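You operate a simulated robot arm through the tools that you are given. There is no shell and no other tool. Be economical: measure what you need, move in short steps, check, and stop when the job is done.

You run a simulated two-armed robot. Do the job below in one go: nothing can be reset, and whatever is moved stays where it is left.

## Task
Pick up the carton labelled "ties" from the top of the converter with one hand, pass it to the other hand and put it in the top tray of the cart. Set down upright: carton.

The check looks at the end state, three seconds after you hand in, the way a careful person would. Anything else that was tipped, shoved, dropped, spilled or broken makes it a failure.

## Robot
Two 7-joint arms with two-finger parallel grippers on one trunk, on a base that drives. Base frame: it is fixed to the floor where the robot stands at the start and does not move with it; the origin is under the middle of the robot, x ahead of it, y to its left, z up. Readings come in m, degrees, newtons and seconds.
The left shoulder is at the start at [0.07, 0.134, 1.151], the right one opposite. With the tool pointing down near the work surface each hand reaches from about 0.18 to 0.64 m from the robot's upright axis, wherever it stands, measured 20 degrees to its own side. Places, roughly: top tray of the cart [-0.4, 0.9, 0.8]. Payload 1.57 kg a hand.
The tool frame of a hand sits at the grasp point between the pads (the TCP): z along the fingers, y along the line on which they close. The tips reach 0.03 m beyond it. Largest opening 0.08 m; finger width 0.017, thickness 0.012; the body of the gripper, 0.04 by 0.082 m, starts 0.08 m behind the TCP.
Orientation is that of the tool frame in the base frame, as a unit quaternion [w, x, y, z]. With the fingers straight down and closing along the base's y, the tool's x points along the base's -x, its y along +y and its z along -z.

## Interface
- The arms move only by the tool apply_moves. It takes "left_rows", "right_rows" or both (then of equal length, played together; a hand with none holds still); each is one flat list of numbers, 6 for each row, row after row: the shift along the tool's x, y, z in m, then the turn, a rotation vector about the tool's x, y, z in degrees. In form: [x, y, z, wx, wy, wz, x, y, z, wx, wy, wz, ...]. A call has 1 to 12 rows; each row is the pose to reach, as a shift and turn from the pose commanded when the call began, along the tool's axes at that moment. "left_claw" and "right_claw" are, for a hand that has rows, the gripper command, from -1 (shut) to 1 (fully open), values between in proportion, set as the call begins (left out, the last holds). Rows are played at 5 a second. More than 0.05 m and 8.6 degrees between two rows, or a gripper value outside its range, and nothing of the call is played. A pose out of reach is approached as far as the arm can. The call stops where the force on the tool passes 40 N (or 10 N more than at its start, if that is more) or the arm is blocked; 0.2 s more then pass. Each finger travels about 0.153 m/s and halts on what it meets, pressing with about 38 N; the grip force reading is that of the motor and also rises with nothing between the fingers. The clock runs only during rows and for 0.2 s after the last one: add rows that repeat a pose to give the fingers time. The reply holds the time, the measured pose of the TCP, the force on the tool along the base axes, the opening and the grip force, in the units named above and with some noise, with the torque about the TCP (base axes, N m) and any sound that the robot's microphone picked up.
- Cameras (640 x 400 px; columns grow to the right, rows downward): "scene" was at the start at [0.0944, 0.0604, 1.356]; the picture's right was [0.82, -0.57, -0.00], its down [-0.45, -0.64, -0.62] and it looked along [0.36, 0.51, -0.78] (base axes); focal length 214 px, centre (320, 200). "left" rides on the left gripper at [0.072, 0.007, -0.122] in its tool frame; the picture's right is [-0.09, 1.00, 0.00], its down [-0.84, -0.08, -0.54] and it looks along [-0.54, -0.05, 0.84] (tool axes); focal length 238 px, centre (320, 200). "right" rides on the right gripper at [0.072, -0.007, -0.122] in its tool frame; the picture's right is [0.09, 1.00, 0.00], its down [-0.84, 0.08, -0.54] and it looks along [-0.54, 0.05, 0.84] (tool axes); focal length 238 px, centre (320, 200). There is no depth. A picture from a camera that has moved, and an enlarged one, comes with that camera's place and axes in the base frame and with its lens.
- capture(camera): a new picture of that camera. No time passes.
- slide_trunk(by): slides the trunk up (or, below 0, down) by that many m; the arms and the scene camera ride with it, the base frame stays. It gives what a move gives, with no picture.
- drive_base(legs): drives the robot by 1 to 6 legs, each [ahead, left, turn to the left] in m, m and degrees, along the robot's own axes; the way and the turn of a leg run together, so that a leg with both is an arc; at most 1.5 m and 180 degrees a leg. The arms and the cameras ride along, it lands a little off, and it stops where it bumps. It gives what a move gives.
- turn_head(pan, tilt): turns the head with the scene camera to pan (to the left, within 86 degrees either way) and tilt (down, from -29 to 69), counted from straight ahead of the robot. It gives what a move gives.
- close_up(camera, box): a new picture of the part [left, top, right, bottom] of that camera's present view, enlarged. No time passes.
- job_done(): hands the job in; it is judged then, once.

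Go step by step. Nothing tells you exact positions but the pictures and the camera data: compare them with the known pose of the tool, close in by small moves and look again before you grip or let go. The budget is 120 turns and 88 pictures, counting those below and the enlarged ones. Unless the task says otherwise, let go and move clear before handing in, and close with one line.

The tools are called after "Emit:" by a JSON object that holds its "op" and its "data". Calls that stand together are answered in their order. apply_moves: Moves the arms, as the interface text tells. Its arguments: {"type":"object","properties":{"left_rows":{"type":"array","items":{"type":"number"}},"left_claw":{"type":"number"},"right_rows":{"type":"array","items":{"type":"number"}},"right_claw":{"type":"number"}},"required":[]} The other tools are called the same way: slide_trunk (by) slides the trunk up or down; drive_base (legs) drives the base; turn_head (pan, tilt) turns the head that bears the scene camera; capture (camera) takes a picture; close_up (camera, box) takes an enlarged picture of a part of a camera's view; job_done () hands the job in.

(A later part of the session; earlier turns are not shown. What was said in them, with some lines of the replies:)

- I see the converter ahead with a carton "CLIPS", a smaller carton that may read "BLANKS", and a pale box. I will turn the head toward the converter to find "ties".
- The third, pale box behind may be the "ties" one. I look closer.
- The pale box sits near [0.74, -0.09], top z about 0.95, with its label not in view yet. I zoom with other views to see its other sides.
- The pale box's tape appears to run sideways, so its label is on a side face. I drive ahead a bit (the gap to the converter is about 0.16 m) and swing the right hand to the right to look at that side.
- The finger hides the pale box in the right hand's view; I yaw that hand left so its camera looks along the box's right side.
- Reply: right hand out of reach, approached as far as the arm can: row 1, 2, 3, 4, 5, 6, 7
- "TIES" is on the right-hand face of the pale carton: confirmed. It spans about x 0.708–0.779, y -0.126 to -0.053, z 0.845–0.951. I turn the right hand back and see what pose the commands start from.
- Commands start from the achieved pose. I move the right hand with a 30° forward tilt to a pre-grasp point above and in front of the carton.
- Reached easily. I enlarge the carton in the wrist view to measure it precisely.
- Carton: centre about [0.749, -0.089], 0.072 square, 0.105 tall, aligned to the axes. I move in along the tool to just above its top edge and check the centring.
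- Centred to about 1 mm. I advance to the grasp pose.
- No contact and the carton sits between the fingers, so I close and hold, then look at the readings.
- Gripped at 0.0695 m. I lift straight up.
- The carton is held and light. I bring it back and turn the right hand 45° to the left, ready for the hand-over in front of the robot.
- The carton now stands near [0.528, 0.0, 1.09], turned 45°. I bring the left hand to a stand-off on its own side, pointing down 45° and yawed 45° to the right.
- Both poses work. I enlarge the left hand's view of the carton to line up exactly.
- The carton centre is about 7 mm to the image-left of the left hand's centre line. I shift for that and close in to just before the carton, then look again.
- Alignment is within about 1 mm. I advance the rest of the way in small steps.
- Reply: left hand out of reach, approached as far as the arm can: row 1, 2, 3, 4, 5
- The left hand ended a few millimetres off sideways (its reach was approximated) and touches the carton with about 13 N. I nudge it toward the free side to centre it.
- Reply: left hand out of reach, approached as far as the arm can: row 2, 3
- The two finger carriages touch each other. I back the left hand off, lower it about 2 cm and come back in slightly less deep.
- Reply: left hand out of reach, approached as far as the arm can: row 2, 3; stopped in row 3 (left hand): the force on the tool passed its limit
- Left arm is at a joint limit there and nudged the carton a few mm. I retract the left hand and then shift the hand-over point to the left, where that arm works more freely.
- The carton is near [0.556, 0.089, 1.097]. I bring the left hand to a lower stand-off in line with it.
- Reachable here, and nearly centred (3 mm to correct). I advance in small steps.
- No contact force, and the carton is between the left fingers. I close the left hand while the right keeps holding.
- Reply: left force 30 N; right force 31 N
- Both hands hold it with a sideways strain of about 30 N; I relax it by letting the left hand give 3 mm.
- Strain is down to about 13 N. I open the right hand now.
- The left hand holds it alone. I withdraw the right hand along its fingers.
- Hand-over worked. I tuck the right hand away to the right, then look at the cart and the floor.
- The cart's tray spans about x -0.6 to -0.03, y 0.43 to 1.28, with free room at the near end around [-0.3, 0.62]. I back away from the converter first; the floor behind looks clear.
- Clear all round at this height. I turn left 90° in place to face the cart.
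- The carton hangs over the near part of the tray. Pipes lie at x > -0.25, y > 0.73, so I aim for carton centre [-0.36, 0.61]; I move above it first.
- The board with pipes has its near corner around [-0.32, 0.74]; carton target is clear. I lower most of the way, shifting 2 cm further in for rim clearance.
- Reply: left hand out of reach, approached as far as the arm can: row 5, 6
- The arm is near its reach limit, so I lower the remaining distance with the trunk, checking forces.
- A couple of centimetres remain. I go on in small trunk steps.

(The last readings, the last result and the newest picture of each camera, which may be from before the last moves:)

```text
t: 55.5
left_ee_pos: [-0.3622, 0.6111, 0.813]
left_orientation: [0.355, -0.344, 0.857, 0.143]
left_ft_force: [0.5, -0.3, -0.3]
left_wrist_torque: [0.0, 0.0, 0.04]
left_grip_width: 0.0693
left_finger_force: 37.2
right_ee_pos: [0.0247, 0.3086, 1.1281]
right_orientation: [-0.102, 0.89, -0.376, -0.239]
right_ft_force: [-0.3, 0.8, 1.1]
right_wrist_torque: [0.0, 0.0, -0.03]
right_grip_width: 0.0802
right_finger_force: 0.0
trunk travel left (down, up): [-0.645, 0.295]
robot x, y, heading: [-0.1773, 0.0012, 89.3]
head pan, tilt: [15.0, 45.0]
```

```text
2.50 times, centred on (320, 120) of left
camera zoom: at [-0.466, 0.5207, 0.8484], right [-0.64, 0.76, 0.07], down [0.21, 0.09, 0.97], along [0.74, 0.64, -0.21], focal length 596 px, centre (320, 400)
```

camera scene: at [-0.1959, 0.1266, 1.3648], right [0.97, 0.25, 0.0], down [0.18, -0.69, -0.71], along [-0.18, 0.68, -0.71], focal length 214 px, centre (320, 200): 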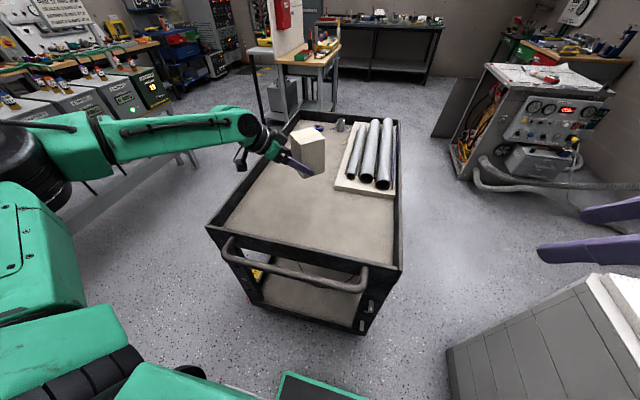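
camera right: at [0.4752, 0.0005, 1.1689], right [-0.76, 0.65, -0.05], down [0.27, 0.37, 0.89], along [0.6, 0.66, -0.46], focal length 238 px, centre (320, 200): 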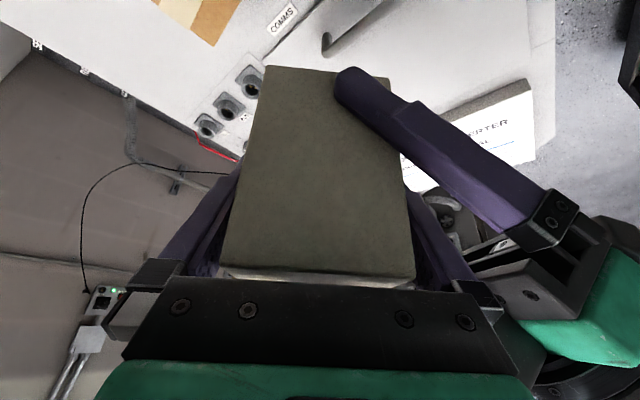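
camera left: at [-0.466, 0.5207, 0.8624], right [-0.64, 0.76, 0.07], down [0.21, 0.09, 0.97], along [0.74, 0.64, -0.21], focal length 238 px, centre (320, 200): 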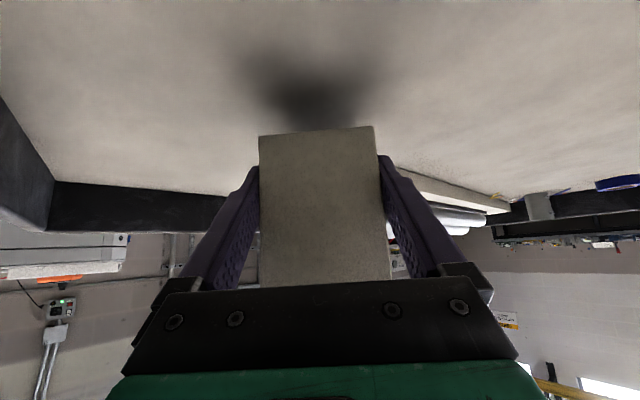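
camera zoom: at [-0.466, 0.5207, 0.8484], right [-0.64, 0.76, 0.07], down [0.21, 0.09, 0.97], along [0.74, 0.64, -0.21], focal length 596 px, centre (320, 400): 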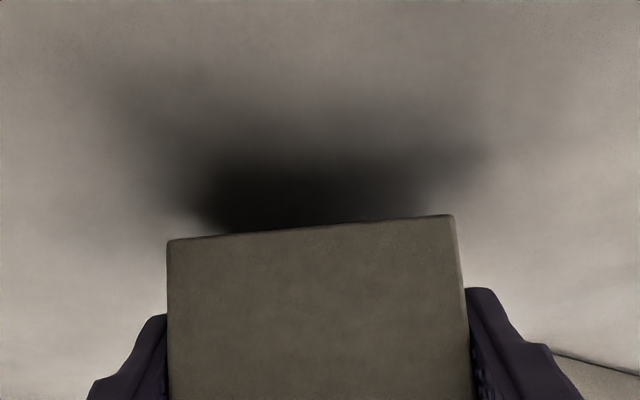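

Emit:
{"op": "slide_trunk", "data": {"by": -0.004}}

Emit:
{"op": "slide_trunk", "data": {"by": -0.003}}

Emit:
{"op": "close_up", "data": {"camera": "scene", "box": [290, 170, 360, 220]}}

```text
t: 56.0
left_ee_pos: [-0.3623, 0.6104, 0.8097]
left_orientation: [0.354, -0.345, 0.857, 0.145]
left_ft_force: [-0.1, 0.5, -0.3]
left_wrist_torque: [0.01, 0.02, 0.01]
left_grip_width: 0.0694
left_finger_force: 37.9
right_ee_pos: [0.026, 0.3087, 1.1242]
right_orientation: [-0.102, 0.889, -0.376, -0.239]
right_ft_force: [0.4, 0.1, 0.2]
right_wrist_torque: [0.0, 0.01, 0.02]
right_grip_width: 0.08
right_finger_force: 0.0
trunk travel left (down, up): [-0.641, 0.299]
robot x, y, heading: [-0.1771, -0.0008, 89.4]
head pan, tilt: [15.0, 45.0]
```

```text
t: 56.5
left_ee_pos: [-0.3617, 0.6114, 0.8056]
left_orientation: [0.354, -0.345, 0.857, 0.144]
left_ft_force: [-0.7, -0.7, 0.3]
left_wrist_torque: [0.0, 0.02, 0.02]
left_grip_width: 0.0693
left_finger_force: 37.8
right_ee_pos: [0.0254, 0.3087, 1.1204]
right_orientation: [-0.102, 0.889, -0.376, -0.239]
right_ft_force: [0.0, -0.7, 0.2]
right_wrist_torque: [0.0, 0.01, -0.02]
right_grip_width: 0.08
right_finger_force: 0.0
trunk travel left (down, up): [-0.638, 0.302]
robot x, y, heading: [-0.1782, -0.0018, 89.4]
head pan, tilt: [15.0, 45.0]
```

```text
8.00 times, centred on (325, 195) of scene
camera zoom: at [-0.196, 0.1271, 1.2778], right [0.97, 0.25, 0.0], down [0.18, -0.69, -0.71], along [-0.18, 0.68, -0.71], focal length 1716 px, centre (280, 240)
```

zoom: 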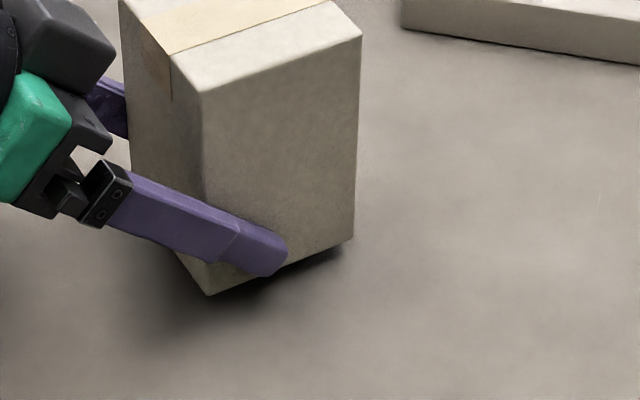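

Still no contact, but the shadow is nearly closed. I continue in tiny steps.

Emit:
{"op": "slide_trunk", "data": {"by": -0.003}}

Emit:
{"op": "slide_trunk", "data": {"by": -0.003}}

Emit:
{"op": "close_up", "data": {"camera": "scene", "box": [290, 170, 360, 220]}}

```text
t: 57.0
left_ee_pos: [-0.3621, 0.6108, 0.8017]
left_orientation: [0.355, -0.344, 0.857, 0.144]
left_ft_force: [-0.1, 0.4, -0.1]
left_wrist_torque: [-0.03, 0.07, 0.03]
left_grip_width: 0.0693
left_finger_force: 37.9
right_ee_pos: [0.0251, 0.3095, 1.118]
right_orientation: [-0.102, 0.889, -0.376, -0.239]
right_ft_force: [0.4, -0.1, 0.0]
right_wrist_torque: [-0.02, 0.01, -0.05]
right_grip_width: 0.0799
right_finger_force: 0.1
trunk travel left (down, up): [-0.635, 0.305]
robot x, y, heading: [-0.177, -0.0015, 89.3]
head pan, tilt: [15.0, 45.0]
```

```text
t: 57.5
left_ee_pos: [-0.3622, 0.6113, 0.7984]
left_orientation: [0.355, -0.344, 0.857, 0.144]
left_ft_force: [0.0, -0.4, 0.4]
left_wrist_torque: [-0.03, 0.03, -0.01]
left_grip_width: 0.0695
left_finger_force: 38.2
right_ee_pos: [0.0254, 0.3079, 1.1151]
right_orientation: [-0.102, 0.89, -0.376, -0.238]
right_ft_force: [-0.1, 0.0, 0.1]
right_wrist_torque: [0.01, -0.01, 0.0]
right_grip_width: 0.0802
right_finger_force: 0.0
trunk travel left (down, up): [-0.632, 0.308]
robot x, y, heading: [-0.1789, -0.0021, 89.2]
head pan, tilt: [15.0, 45.0]
```

```text
8.00 times, centred on (325, 195) of scene
camera zoom: at [-0.196, 0.1271, 1.2718], right [0.97, 0.25, 0.0], down [0.18, -0.69, -0.71], along [-0.18, 0.68, -0.71], focal length 1716 px, centre (280, 240)
```

zoom: 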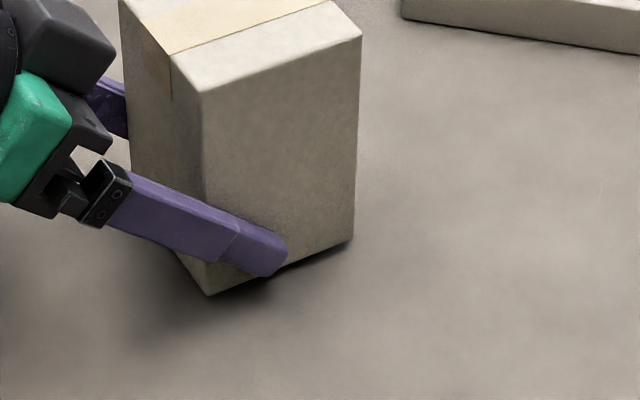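

Emit:
{"op": "slide_trunk", "data": {"by": -0.003}}

Emit:
{"op": "slide_trunk", "data": {"by": -0.002}}

Emit:
{"op": "close_up", "data": {"camera": "scene", "box": [290, 170, 360, 220]}}

```text
t: 58.1
left_ee_pos: [-0.3621, 0.61, 0.7969]
left_orientation: [0.355, -0.344, 0.857, 0.144]
left_ft_force: [0.3, 0.1, -0.6]
left_wrist_torque: [-0.05, 0.03, -0.03]
left_grip_width: 0.0694
left_finger_force: 38.1
right_ee_pos: [0.0257, 0.3087, 1.1123]
right_orientation: [-0.102, 0.89, -0.376, -0.239]
right_ft_force: [0.0, 0.0, 0.5]
right_wrist_torque: [0.0, -0.05, -0.02]
right_grip_width: 0.08
right_finger_force: 0.1
trunk travel left (down, up): [-0.629, 0.311]
robot x, y, heading: [-0.179, 0.0006, 89.3]
head pan, tilt: [15.0, 45.0]
```

```text
t: 58.6
left_ee_pos: [-0.3614, 0.6108, 0.7944]
left_orientation: [0.355, -0.344, 0.857, 0.144]
left_ft_force: [-0.4, -0.2, 0.1]
left_wrist_torque: [0.01, 0.03, 0.01]
left_grip_width: 0.0694
left_finger_force: 38.1
right_ee_pos: [0.025, 0.3097, 1.1106]
right_orientation: [-0.102, 0.89, -0.375, -0.239]
right_ft_force: [-0.2, 0.1, 0.5]
right_wrist_torque: [0.05, 0.0, -0.03]
right_grip_width: 0.0798
right_finger_force: 0.1
trunk travel left (down, up): [-0.627, 0.313]
robot x, y, heading: [-0.1785, 0.0024, 89.4]
head pan, tilt: [15.0, 45.0]
```

```text
8.00 times, centred on (325, 195) of scene
camera zoom: at [-0.196, 0.127, 1.2668], right [0.97, 0.25, 0.0], down [0.18, -0.69, -0.71], along [-0.18, 0.68, -0.71], focal length 1716 px, centre (280, 240)
```

zoom: 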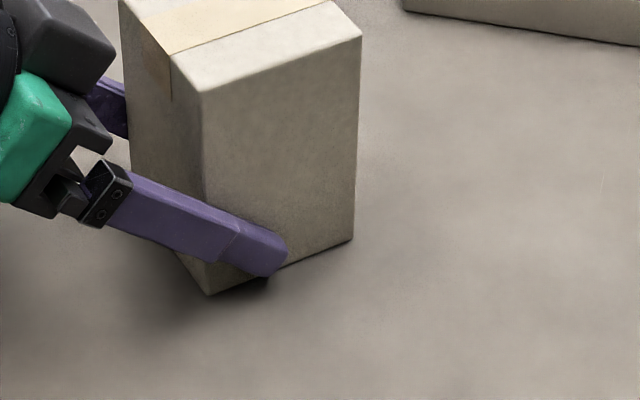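

Emit:
{"op": "slide_trunk", "data": {"by": -0.002}}

Emit:
{"op": "slide_trunk", "data": {"by": -0.002}}

```text
t: 59.1
left_ee_pos: [-0.3624, 0.6106, 0.7946]
left_orientation: [0.355, -0.345, 0.857, 0.145]
left_ft_force: [-0.5, -0.6, 3.8]
left_wrist_torque: [-0.21, -0.05, -0.03]
left_grip_width: 0.0692
left_finger_force: 38.2
right_ee_pos: [0.0255, 0.3083, 1.1084]
right_orientation: [-0.102, 0.889, -0.377, -0.238]
right_ft_force: [0.3, -0.4, -0.2]
right_wrist_torque: [0.01, -0.02, 0.01]
right_grip_width: 0.0802
right_finger_force: 0.0
trunk travel left (down, up): [-0.625, 0.315]
robot x, y, heading: [-0.1793, -0.0009, 89.5]
head pan, tilt: [15.0, 45.0]
```

```text
t: 59.6
left_ee_pos: [-0.3613, 0.6103, 0.7942]
left_orientation: [0.356, -0.344, 0.856, 0.147]
left_ft_force: [-2.4, 2.8, 14.2]
left_wrist_torque: [-0.43, -0.21, -0.01]
left_grip_width: 0.0694
left_finger_force: 37.9
right_ee_pos: [0.0258, 0.3067, 1.1076]
right_orientation: [-0.103, 0.889, -0.376, -0.239]
right_ft_force: [0.7, 0.3, -0.1]
right_wrist_torque: [-0.04, 0.01, 0.01]
right_grip_width: 0.0798
right_finger_force: 0.1
trunk travel left (down, up): [-0.623, 0.317]
robot x, y, heading: [-0.175, -0.0003, 89.1]
head pan, tilt: [15.0, 45.0]
```

The carton rests on the tray (14 N upward). I open the left hand and hold still, then look.

Emit:
{"op": "apply_moves", "data": {"left_rows": [0, 0, 0, 0, 0, 0, 0, 0, 0, 0, 0, 0, 0, 0, 0, 0, 0, 0], "left_claw": 1}}

Emit:
{"op": "capture", "data": {"camera": "left"}}

Emit:
{"op": "close_up", "data": {"camera": "scene", "box": [270, 130, 370, 220]}}

```text
t: 60.4
left_ee_pos: [-0.3624, 0.6109, 0.7895]
left_orientation: [0.354, -0.344, 0.857, 0.144]
left_ft_force: [-0.2, 0.0, 0.3]
left_wrist_torque: [0.04, -0.03, -0.01]
left_grip_width: 0.0801
left_finger_force: 0.1
right_ee_pos: [0.026, 0.3078, 1.1053]
right_orientation: [-0.101, 0.89, -0.376, -0.239]
right_ft_force: [-0.6, 0.9, 0.6]
right_wrist_torque: [-0.01, 0.0, 0.0]
right_grip_width: 0.0799
right_finger_force: 0.0
trunk travel left (down, up): [-0.623, 0.317]
robot x, y, heading: [-0.1728, 0.0, 89.2]
head pan, tilt: [15.0, 45.0]
```

```text
17 pictures are left
camera left: at [-0.4659, 0.5206, 0.8263], right [-0.64, 0.76, 0.07], down [0.21, 0.09, 0.97], along [0.74, 0.64, -0.21], focal length 238 px, centre (320, 200)
```

left: 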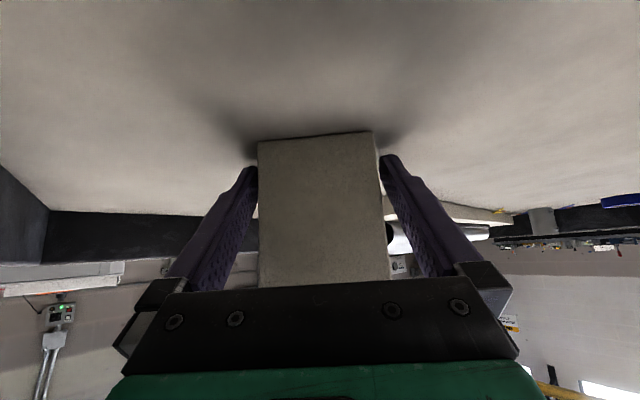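

```text
4.44 times, centred on (320, 175) of scene
camera zoom: at [-0.196, 0.1271, 1.2628], right [0.97, 0.25, 0.0], down [0.18, -0.69, -0.71], along [-0.18, 0.68, -0.71], focal length 953 px, centre (320, 311)
```

zoom: 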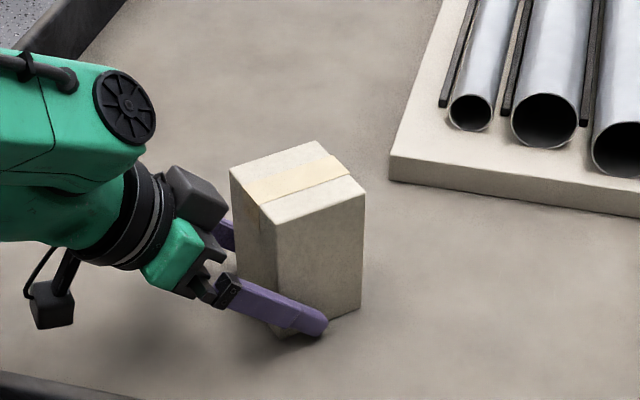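

The carton stands free between the open fingers. I withdraw along the fingers, up and away.

Emit:
{"op": "apply_moves", "data": {"left_rows": [0, 0, -0.015, 0, 0, 0, 0, 0, -0.035, 0, 0, 0, 0, 0, -0.06, 0, 0, 0, 0, 0, -0.09, 0, 0, 0, 0, 0, -0.12, 0, 0, 0, 0, 0, -0.15, 0, 0, 0]}}

Emit:
{"op": "capture", "data": {"camera": "scene"}}

Emit:
{"op": "close_up", "data": {"camera": "left", "box": [180, 40, 460, 300]}}

```text
t: 61.8
left_ee_pos: [-0.4376, 0.5362, 0.8981]
left_orientation: [0.355, -0.344, 0.857, 0.145]
left_ft_force: [0.4, 0.2, -1.2]
left_wrist_torque: [0.0, 0.03, 0.01]
left_grip_width: 0.08
left_finger_force: 0.1
right_ee_pos: [0.0259, 0.3077, 1.1073]
right_orientation: [-0.102, 0.89, -0.375, -0.239]
right_ft_force: [-0.9, 0.3, -0.8]
right_wrist_torque: [0.01, 0.0, 0.0]
right_grip_width: 0.0798
right_finger_force: 0.0
trunk travel left (down, up): [-0.623, 0.317]
robot x, y, heading: [-0.1797, 0.0015, 89.4]
head pan, tilt: [15.0, 45.0]
```

```text
15 pictures are left
camera scene: at [-0.1964, 0.1254, 1.263], right [0.97, 0.25, 0.0], down [0.18, -0.68, -0.71], along [-0.18, 0.69, -0.71], focal length 214 px, centre (320, 200)
```

scene: 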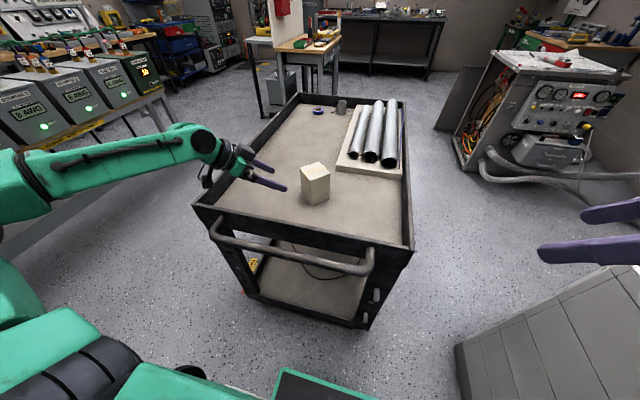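

```text
1.54 times, centred on (320, 170) of left
camera zoom: at [-0.5414, 0.4452, 0.9347], right [-0.64, 0.76, 0.07], down [0.2, 0.09, 0.97], along [0.74, 0.64, -0.21], focal length 367 px, centre (320, 246)
```

zoom: 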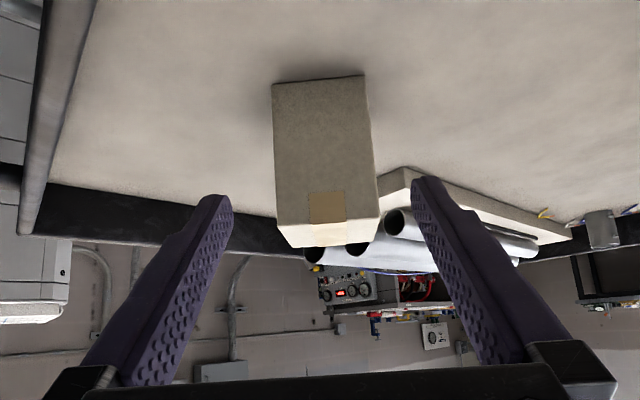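

The carton stands upright and free in the tray. I raise the arms clear and hand in.

Emit:
{"op": "slide_trunk", "data": {"by": 0.12}}

Emit:
{"op": "job_done", "data": {}}

```text
t: 63.3
left_ee_pos: [-0.4371, 0.5369, 1.0185]
left_orientation: [0.354, -0.345, 0.857, 0.144]
left_ft_force: [0.2, -0.3, -0.9]
left_wrist_torque: [-0.05, -0.01, -0.02]
left_grip_width: 0.0801
left_finger_force: 0.1
right_ee_pos: [0.0253, 0.3087, 1.2255]
right_orientation: [-0.103, 0.889, -0.377, -0.238]
right_ft_force: [0.2, -0.4, 0.0]
right_wrist_torque: [0.02, 0.0, -0.02]
right_grip_width: 0.0801
right_finger_force: 0.1
trunk travel left (down, up): [-0.743, 0.197]
robot x, y, heading: [-0.1727, -0.0005, 89.4]
head pan, tilt: [15.0, 45.0]
```

```text
The job is handed in.
```

The "ties" carton was picked up with the right hand, passed to the left, and now stands upright in the top tray of the cart; both hands are clear, and I saw nothing else disturbed.
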